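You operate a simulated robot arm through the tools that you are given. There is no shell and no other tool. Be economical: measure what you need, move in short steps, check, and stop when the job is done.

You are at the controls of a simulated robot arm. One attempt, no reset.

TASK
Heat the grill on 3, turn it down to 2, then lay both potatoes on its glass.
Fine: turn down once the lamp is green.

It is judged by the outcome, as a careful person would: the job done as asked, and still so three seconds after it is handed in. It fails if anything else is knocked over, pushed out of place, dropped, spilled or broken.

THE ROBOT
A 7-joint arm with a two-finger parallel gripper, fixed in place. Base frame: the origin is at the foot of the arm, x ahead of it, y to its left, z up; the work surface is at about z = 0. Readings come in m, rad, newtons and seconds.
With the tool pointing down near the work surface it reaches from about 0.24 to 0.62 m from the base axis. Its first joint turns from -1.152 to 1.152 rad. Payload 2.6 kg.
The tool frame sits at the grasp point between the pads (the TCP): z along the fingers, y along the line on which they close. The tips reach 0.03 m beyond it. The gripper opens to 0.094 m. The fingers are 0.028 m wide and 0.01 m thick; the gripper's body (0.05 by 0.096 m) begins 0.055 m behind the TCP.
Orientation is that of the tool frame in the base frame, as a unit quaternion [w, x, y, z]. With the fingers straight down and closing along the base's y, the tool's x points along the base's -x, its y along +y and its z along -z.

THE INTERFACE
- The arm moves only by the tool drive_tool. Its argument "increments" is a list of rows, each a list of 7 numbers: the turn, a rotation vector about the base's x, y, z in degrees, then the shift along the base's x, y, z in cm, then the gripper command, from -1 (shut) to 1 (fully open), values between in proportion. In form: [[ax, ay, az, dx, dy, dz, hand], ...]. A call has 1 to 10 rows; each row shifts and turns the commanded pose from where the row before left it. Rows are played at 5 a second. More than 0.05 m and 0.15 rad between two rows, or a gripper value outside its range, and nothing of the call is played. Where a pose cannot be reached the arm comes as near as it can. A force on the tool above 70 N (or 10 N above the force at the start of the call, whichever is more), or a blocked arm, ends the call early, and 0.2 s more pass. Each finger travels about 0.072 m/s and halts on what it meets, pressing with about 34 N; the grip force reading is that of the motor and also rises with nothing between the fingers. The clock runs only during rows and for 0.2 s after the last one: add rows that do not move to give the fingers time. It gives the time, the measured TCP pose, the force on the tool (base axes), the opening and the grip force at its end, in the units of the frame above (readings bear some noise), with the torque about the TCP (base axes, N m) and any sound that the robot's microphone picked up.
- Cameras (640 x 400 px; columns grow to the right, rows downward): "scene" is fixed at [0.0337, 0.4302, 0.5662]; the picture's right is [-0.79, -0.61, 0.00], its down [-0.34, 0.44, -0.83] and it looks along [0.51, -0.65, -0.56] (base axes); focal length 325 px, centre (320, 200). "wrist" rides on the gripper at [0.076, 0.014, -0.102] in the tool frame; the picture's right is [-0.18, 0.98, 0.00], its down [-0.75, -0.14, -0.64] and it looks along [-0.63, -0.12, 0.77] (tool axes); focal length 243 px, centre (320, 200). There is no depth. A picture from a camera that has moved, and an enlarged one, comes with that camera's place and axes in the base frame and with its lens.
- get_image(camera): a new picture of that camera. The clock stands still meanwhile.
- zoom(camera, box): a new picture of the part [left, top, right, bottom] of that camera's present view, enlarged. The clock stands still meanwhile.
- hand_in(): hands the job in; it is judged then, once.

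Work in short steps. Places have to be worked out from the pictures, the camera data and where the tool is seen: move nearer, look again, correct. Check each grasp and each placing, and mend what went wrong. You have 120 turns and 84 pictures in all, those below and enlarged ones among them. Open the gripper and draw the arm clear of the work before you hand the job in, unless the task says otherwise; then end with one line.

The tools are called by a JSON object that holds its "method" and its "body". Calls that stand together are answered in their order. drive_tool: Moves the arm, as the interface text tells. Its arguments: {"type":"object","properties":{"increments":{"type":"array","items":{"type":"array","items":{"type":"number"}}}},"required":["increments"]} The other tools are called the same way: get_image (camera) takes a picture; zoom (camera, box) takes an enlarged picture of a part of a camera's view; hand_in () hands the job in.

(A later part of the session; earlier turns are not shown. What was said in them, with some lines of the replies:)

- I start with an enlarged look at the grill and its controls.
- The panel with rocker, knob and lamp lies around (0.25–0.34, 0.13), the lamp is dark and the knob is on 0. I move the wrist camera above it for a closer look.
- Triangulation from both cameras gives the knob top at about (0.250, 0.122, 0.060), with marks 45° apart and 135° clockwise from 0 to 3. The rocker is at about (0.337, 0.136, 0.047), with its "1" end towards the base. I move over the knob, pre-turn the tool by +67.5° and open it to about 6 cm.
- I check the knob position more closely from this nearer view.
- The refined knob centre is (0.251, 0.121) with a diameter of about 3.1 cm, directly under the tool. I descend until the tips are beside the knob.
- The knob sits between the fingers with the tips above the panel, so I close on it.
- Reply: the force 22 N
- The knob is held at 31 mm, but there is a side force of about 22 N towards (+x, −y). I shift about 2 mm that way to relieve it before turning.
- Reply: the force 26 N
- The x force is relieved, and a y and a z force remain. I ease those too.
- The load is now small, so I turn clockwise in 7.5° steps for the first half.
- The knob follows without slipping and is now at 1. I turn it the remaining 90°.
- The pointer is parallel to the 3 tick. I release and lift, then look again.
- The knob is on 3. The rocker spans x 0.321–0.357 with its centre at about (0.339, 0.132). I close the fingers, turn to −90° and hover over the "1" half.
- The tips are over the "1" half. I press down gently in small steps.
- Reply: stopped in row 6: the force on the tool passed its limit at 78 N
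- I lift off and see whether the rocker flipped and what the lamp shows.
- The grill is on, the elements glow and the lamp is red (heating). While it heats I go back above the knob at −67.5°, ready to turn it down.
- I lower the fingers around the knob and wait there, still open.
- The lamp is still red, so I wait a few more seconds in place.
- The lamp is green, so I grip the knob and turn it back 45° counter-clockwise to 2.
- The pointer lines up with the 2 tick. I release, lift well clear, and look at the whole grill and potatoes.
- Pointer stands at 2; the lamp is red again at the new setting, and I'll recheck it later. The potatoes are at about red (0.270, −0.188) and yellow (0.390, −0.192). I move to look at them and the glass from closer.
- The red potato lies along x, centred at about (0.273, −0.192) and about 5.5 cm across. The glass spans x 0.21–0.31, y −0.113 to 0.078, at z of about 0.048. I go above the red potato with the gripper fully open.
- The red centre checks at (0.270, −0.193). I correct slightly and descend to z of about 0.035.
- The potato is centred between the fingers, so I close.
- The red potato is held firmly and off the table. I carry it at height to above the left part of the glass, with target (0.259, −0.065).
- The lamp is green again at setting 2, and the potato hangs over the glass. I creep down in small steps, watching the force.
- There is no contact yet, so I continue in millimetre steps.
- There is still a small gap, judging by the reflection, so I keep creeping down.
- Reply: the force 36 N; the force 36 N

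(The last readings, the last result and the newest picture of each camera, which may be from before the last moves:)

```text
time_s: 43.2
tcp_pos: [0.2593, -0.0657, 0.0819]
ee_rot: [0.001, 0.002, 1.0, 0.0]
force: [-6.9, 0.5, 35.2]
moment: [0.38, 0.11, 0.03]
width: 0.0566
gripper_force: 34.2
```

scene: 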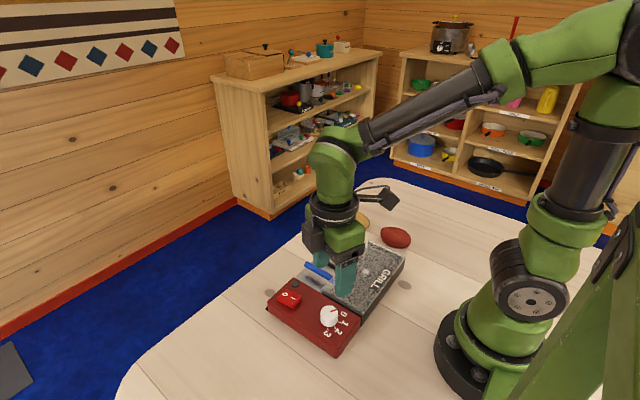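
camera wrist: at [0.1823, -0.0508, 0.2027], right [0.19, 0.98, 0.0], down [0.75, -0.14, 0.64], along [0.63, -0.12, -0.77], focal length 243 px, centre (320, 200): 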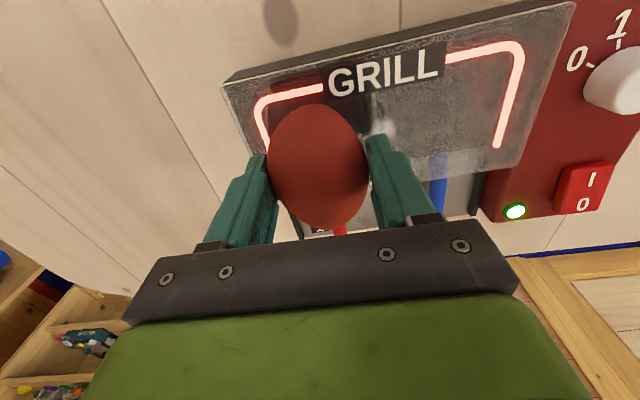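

There is contact, so the potato rests on the glass. I back off 2 mm to relieve the load, then open gently.

{"method": "drive_tool", "body": {"increments": [[0, 0, 0, 0, 0, 0.2, -1], [0, 0, 0, 0, 0, 0, 0.28], [0, 0, 0, 0, 0, 0, 0.45], [0, 0, 0, 0, 0, 0, 0.45]]}}

{"method": "get_image", "body": {"camera": "wrist"}}

```text
time_s: 44.2
tcp_pos: [0.2599, -0.0657, 0.081]
ee_rot: [-0.001, 0.002, 1.0, -0.001]
force: [0.3, 0.2, -0.1]
moment: [0.03, -0.03, -0.02]
width: 0.0682
gripper_force: 0.0
```

```text
44 pictures are left
camera wrist: at [0.1829, -0.0512, 0.1845], right [0.19, 0.98, 0.0], down [0.75, -0.14, 0.64], along [0.63, -0.12, -0.77], focal length 243 px, centre (320, 200)
```

wrist: 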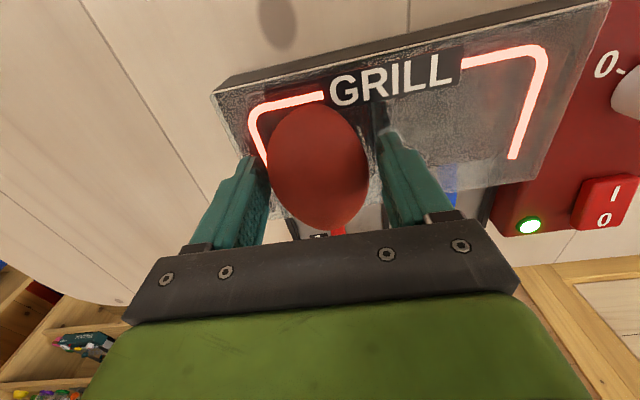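

The potato is released and still. I rise straight up and look.

{"method": "drive_tool", "body": {"increments": [[0, 0, 0, 0, 0, 1.5, 0.45], [0, 0, 0, 0, 0, 3, 0.45], [0, 0, 0, 0, 0, 4, 0.45], [0, 0, 0, 0, 0, 4, 0.45], [0, 0, 0, 0, 0, 0, 0.45]]}}

{"method": "get_image", "body": {"camera": "wrist"}}

{"method": "zoom", "body": {"camera": "scene", "box": [250, 200, 430, 360]}}

```text
time_s: 45.4
tcp_pos: [0.2578, -0.0656, 0.2079]
ee_rot: [-0.001, 0.002, 1.0, -0.001]
force: [0.2, 0.3, -0.1]
moment: [0.0, -0.03, -0.01]
width: 0.0681
gripper_force: 0.2
```

```text
43 pictures are left
camera wrist: at [0.1822, -0.0507, 0.3103], right [0.19, 0.98, 0.0], down [0.75, -0.14, 0.64], along [0.63, -0.12, -0.77], focal length 243 px, centre (320, 200)
```

wrist: 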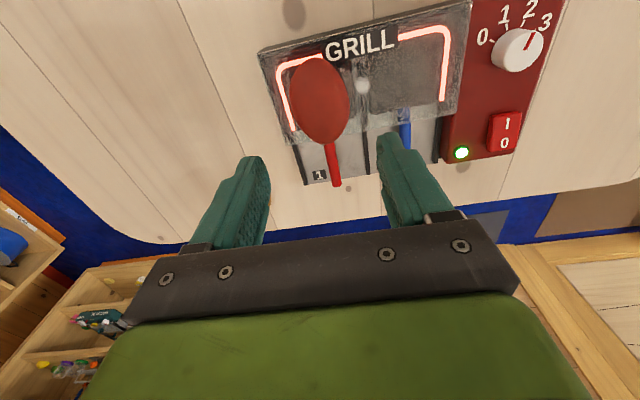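

```text
2.50 times, centred on (340, 280) of scene
camera zoom: at [0.0337, 0.4302, 0.5662], right [-0.79, -0.61, 0.0], down [-0.34, 0.44, -0.83], along [0.51, -0.65, -0.56], focal length 812 px, centre (270, 0)
```

zoom: 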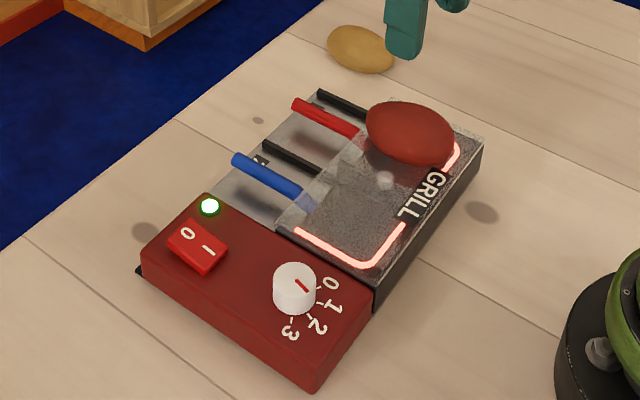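

The red potato lies stably on the glass. Next I go above the yellow one at about (0.390, −0.192).

{"method": "drive_tool", "body": {"increments": [[0, 0, 0, 3.3, -3.1, 0, 1], [0, 0, 0, 3.3, -3.1, 0, 1], [0, 0, 0, 3.3, -3.1, 0, 1], [0, 0, 0, 3.3, -3.1, 0, 1], [0, 0, 0, 0, 0, -4, 1], [0, 0, 0, 0, 0, -3.5, 1], [0, 0, 0, 0, 0, 0, 1]]}}

{"method": "get_image", "body": {"camera": "wrist"}}

```text
time_s: 47.0
tcp_pos: [0.3911, -0.1897, 0.1319]
ee_rot: [-0.001, 0.002, 1.0, -0.001]
force: [0.2, -0.2, 0.5]
moment: [-0.01, 0.03, 0.02]
width: 0.0938
gripper_force: 0.1
```

```text
41 pictures are left
camera wrist: at [0.3152, -0.1752, 0.2343], right [0.19, 0.98, 0.0], down [0.75, -0.14, 0.64], along [0.63, -0.12, -0.77], focal length 243 px, centre (320, 200)
```

wrist: 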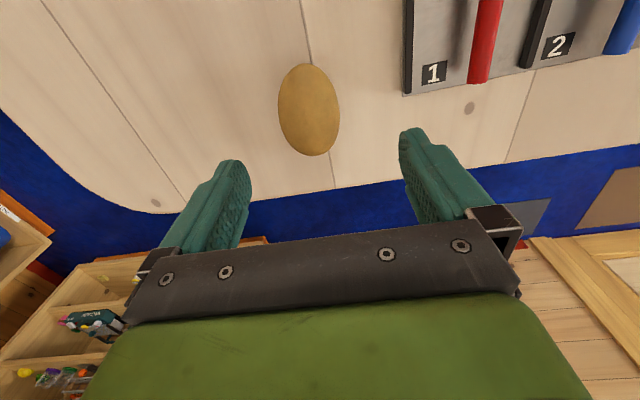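

The yellow centre is at about (0.390, −0.198), again along x. I shift 8 mm in y and descend.

{"method": "drive_tool", "body": {"increments": [[0, 0, 3, -0.1, -0.8, -3, 1], [0, 0, 0, 0, 0, -3, 1], [0, 0, 0, 0, 0, -2.3, 1], [0, 0, 0, 0, 0, -1.5, 1], [0, 0, 0, 0, 0, 0, 1]]}}

{"method": "get_image", "body": {"camera": "wrist"}}

```text
time_s: 48.2
tcp_pos: [0.3882, -0.1972, 0.0339]
ee_rot: [-0.001, -0.024, 1.0, -0.001]
force: [0.3, 0.4, 0.3]
moment: [0.0, 0.01, -0.04]
width: 0.094
gripper_force: 0.1
```

```text
40 pictures are left
camera wrist: at [0.3127, -0.1871, 0.1362], right [0.14, 0.99, 0.0], down [0.76, -0.1, 0.64], along [0.63, -0.09, -0.77], focal length 243 px, centre (320, 200)
```

wrist: 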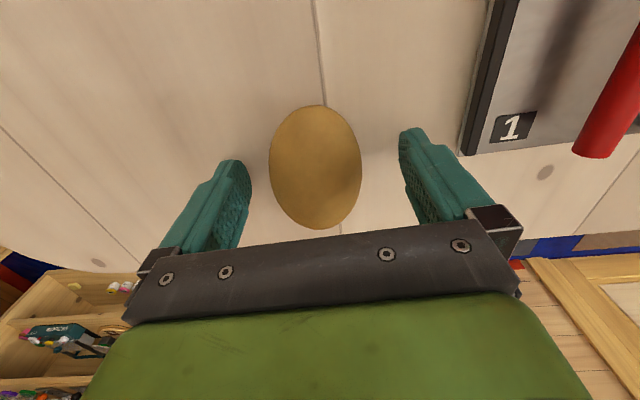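

It is centred. I close and lift.

{"method": "drive_tool", "body": {"increments": [[0, 0, 0, 0, 0, 0, -1], [0, 0, 0, 0, 0, 0, -1], [0, 0, 0, 0, 0, 0, -1], [0, 0, 0, 0, 0, 0, -1], [0, 0, 0, 0, 0, 0, -1]]}}

{"method": "drive_tool", "body": {"increments": [[0, 0, 0, 0, 0, 2, -1], [0, 0, 0, 0, 0, 3, -1], [0, 0, 0, 0, 0, 4, -1], [0, 0, 0, 0, 0, 4, -1], [0, 0, 0, 0, 0, 0, -1]]}}

{"method": "get_image", "body": {"camera": "wrist"}}

```text
time_s: 49.4
tcp_pos: [0.3894, -0.1962, 0.0341]
ee_rot: [0.0, -0.024, 1.0, 0.0]
force: [0.5, -0.7, 0.0]
moment: [0.01, 0.03, -0.03]
width: 0.0568
gripper_force: 34.4
```

```text
time_s: 50.6
tcp_pos: [0.3895, -0.1957, 0.166]
ee_rot: [0.0, -0.024, 1.0, -0.001]
force: [-0.2, 0.5, -0.7]
moment: [-0.02, 0.02, 0.02]
width: 0.0563
gripper_force: 33.5
```

```text
39 pictures are left
camera wrist: at [0.3124, -0.1859, 0.2675], right [0.14, 0.99, 0.0], down [0.76, -0.1, 0.64], along [0.63, -0.09, -0.77], focal length 243 px, centre (320, 200)
```

wrist: 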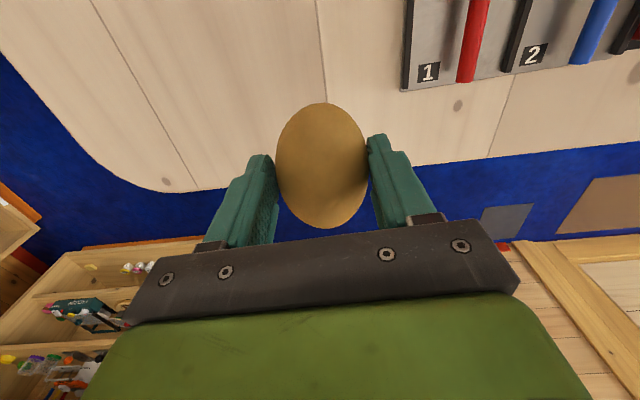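

The yellow potato is held. I carry it high to above the free side of the glass, target (0.258, 0.028).

{"method": "drive_tool", "body": {"increments": [[0, 0, 0, -2.19, 3.73, 0, -1], [0, 0, 0, -2.19, 3.73, 0, -1], [0, 0, 0, -2.19, 3.73, 0, -1], [0, 0, -3, -2.19, 3.73, 0, -1], [0, 0, 0, -2.19, 3.73, 0, -1], [0, 0, 0, -2.19, 3.73, 0, -1], [0, 0, 0, 0, 0, -3.5, -1], [0, 0, 0, 0, 0, -3, -1], [0, 0, 0, 0, 0, 0, -1]]}}

{"method": "get_image", "body": {"camera": "wrist"}}

{"method": "zoom", "body": {"camera": "scene", "box": [250, 200, 430, 360]}}

```text
time_s: 52.6
tcp_pos: [0.2586, 0.0272, 0.0984]
ee_rot: [-0.001, 0.003, 1.0, -0.002]
force: [0.2, 0.9, -0.4]
moment: [-0.02, 0.01, 0.01]
width: 0.0569
gripper_force: 34.0
```

```text
38 pictures are left
camera wrist: at [0.1825, 0.041, 0.2003], right [0.19, 0.98, 0.0], down [0.75, -0.14, 0.64], along [0.63, -0.12, -0.77], focal length 243 px, centre (320, 200)
```

wrist: 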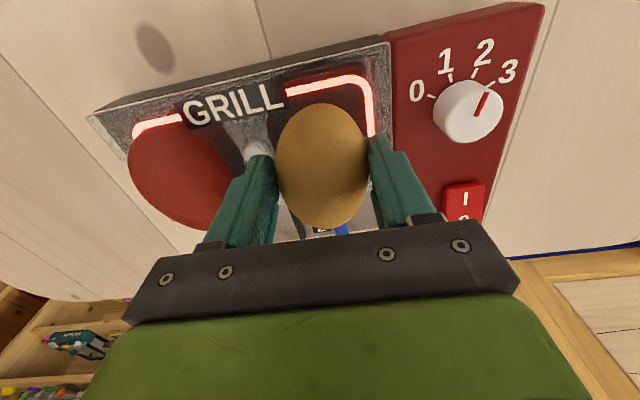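

```text
2.50 times, centred on (340, 280) of scene
camera zoom: at [0.0337, 0.4302, 0.5662], right [-0.79, -0.61, 0.0], down [-0.34, 0.44, -0.83], along [0.51, -0.65, -0.56], focal length 812 px, centre (270, 0)
```

zoom: 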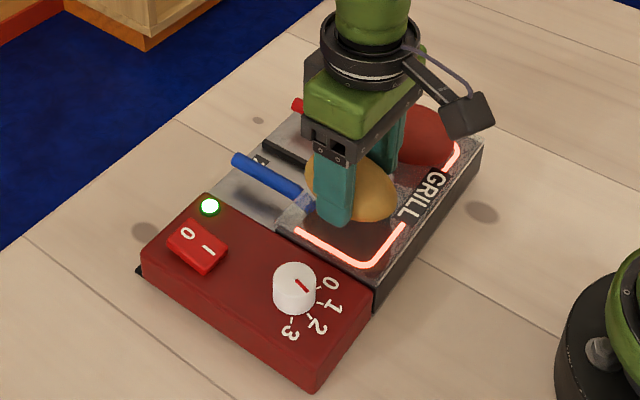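

The clearance to the red potato is good. I lower to just above contact, then creep.

{"method": "drive_tool", "body": {"increments": [[0, 0, 0, 0, 0, -0.8, -1], [0, 0, 0, 0, 0, -0.5, -1], [0, 0, 0, 0, 0, 0, -1]]}}

{"method": "drive_tool", "body": {"increments": [[0, 0, 0, 0, 0, -0.15, -1], [0, 0, 0, 0, 0, 0, -1]]}}

{"method": "drive_tool", "body": {"increments": [[0, 0, 0, 0, 0, -0.15, -1], [0, 0, 0, 0, 0, 0, -1]]}}

```text
time_s: 53.4
tcp_pos: [0.2577, 0.0266, 0.0854]
ee_rot: [-0.001, 0.003, 1.0, -0.001]
force: [0.7, 0.7, -1.8]
moment: [-0.02, -0.01, -0.03]
width: 0.0565
gripper_force: 33.9
```

```text
time_s: 54.0
tcp_pos: [0.2584, 0.0273, 0.0847]
ee_rot: [-0.001, 0.003, 1.0, -0.001]
force: [0.4, -0.4, -1.8]
moment: [0.0, -0.01, -0.01]
width: 0.0565
gripper_force: 33.8
```

```text
time_s: 54.6
tcp_pos: [0.2578, 0.027, 0.0827]
ee_rot: [-0.001, 0.002, 1.0, -0.001]
force: [-0.3, 0.0, -1.8]
moment: [0.0, -0.01, -0.01]
width: 0.0568
gripper_force: 33.8
```

There is no contact yet, so I continue.

{"method": "drive_tool", "body": {"increments": [[0, 0, 0, 0, 0, -0.15, -1], [0, 0, 0, 0, 0, 0, -1]]}}

{"method": "drive_tool", "body": {"increments": [[0, 0, 0, 0, 0, -0.1, -1], [0, 0, 0, 0, 0, 0, -1]]}}

```text
time_s: 55.2
tcp_pos: [0.2579, 0.0266, 0.0822]
ee_rot: [-0.001, 0.002, 1.0, -0.001]
force: [-2.0, -0.2, 7.2]
moment: [-0.14, -0.03, -0.06]
width: 0.0565
gripper_force: 34.0
```

```text
time_s: 55.8
tcp_pos: [0.2584, 0.0275, 0.08]
ee_rot: [0.0, 0.003, 1.0, 0.001]
force: [-11.9, 1.0, 36.0]
moment: [-0.02, 0.06, 0.0]
width: 0.0566
gripper_force: 34.2
```

It touches the glass. I ease off 2 mm, open gently, and rise.

{"method": "drive_tool", "body": {"increments": [[0, 0, 0, 0, 0, 0.15, -1], [0, 0, 0, 0, 0, 0, 0.28], [0, 0, 0, 0, 0, 0, 0.45], [0, 0, 0, 0, 0, 0, 0.45]]}}

{"method": "drive_tool", "body": {"increments": [[0, 0, 0, 0, 0, 1.5, 0.45], [0, 0, 0, 0, 0, 3, 0.45], [0, 0, 0, 0, 0, 4, 0.45], [0, 0, 0, 0, 0, 4, 0.45], [0, 0, 0, 0, 0, 0, 0.45]]}}

{"method": "get_image", "body": {"camera": "wrist"}}

{"method": "zoom", "body": {"camera": "scene", "box": [250, 200, 430, 360]}}

```text
time_s: 56.8
tcp_pos: [0.2588, 0.0261, 0.0824]
ee_rot: [-0.001, 0.002, 1.0, -0.001]
force: [-0.2, 0.0, 0.4]
moment: [0.0, 0.02, 0.02]
width: 0.0682
gripper_force: 0.0
```

```text
time_s: 58.0
tcp_pos: [0.2582, 0.0268, 0.2079]
ee_rot: [0.0, 0.003, 1.0, -0.001]
force: [-0.2, 0.7, -0.6]
moment: [-0.04, 0.03, -0.04]
width: 0.0683
gripper_force: 0.0
```

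```text
36 pictures are left
camera wrist: at [0.1815, 0.0402, 0.3111], right [0.19, 0.98, 0.0], down [0.75, -0.14, 0.64], along [0.63, -0.12, -0.77], focal length 243 px, centre (320, 200)
```

wrist: 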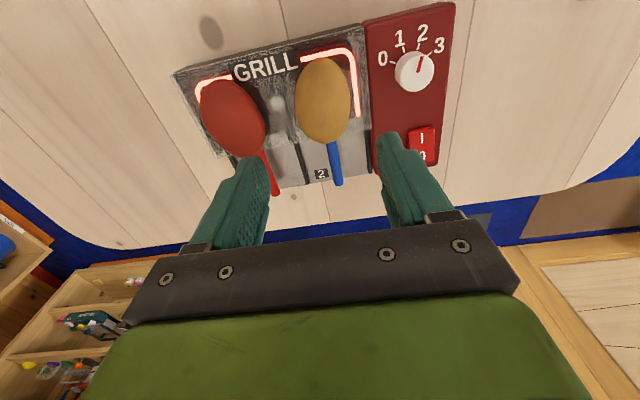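

```text
2.50 times, centred on (340, 280) of scene
camera zoom: at [0.0337, 0.4302, 0.5662], right [-0.79, -0.61, 0.0], down [-0.34, 0.44, -0.83], along [0.51, -0.65, -0.56], focal length 812 px, centre (270, 0)
```

zoom: 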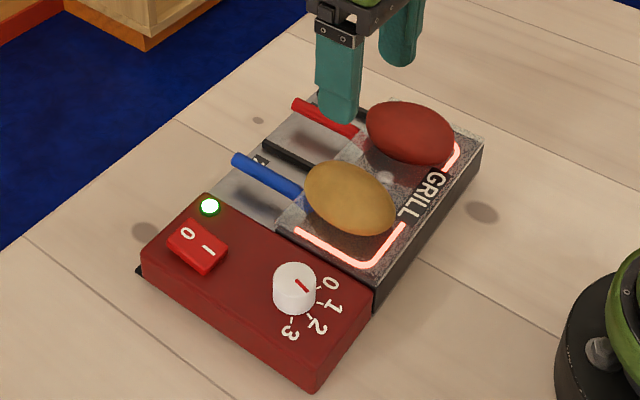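

Both potatoes rest on the glass. I check the knob closely and raise the arm clear.

{"method": "zoom", "body": {"camera": "wrist", "box": [360, 10, 460, 110]}}

{"method": "drive_tool", "body": {"increments": [[0, 0, 0, 2, 0, 4, 1], [0, 0, 0, 2, 0, 4, 1], [0, 0, 0, 2, 2, 2, 1], [0, 0, 0, 0, 0, 0, 1], [0, 0, 0, 0, 0, 0, 1], [0, 0, 0, 0, 0, 0, 1], [0, 0, 0, 0, 0, 0, 1]]}}

{"method": "get_image", "body": {"camera": "scene"}}

```text
4.00 times, centred on (410, 60) of wrist
camera zoom: at [0.1815, 0.0402, 0.3111], right [0.19, 0.98, 0.0], down [0.75, -0.14, 0.64], along [0.63, -0.12, -0.77], focal length 970 px, centre (-40, 760)
```

zoom: 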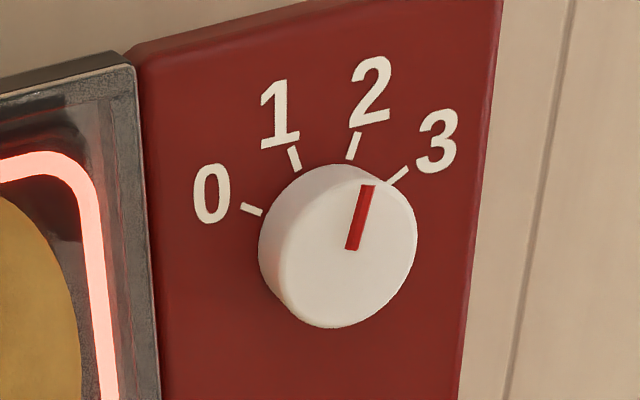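

```text
time_s: 59.6
tcp_pos: [0.3185, 0.046, 0.3071]
ee_rot: [0.0, 0.003, 1.0, 0.0]
force: [-0.1, 0.4, 0.4]
moment: [0.0, -0.02, 0.0]
width: 0.0941
gripper_force: 0.0
```

```text
33 pictures are left
```

scene: 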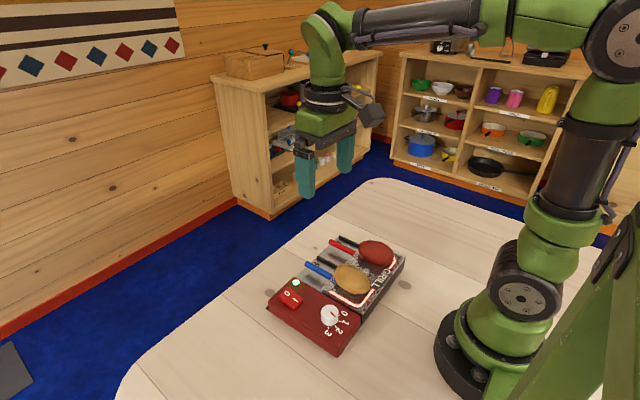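

The pointer is parallel to the 2 tick, the grill is on, both potatoes lie on the glass, and the arm is clear with the gripper open. I hand in.

{"method": "hand_in", "body": {}}

```text
The job is handed in.
```

The grill heated on 3 until the lamp turned green, I turned it down to 2, and both potatoes are lying on its glass.
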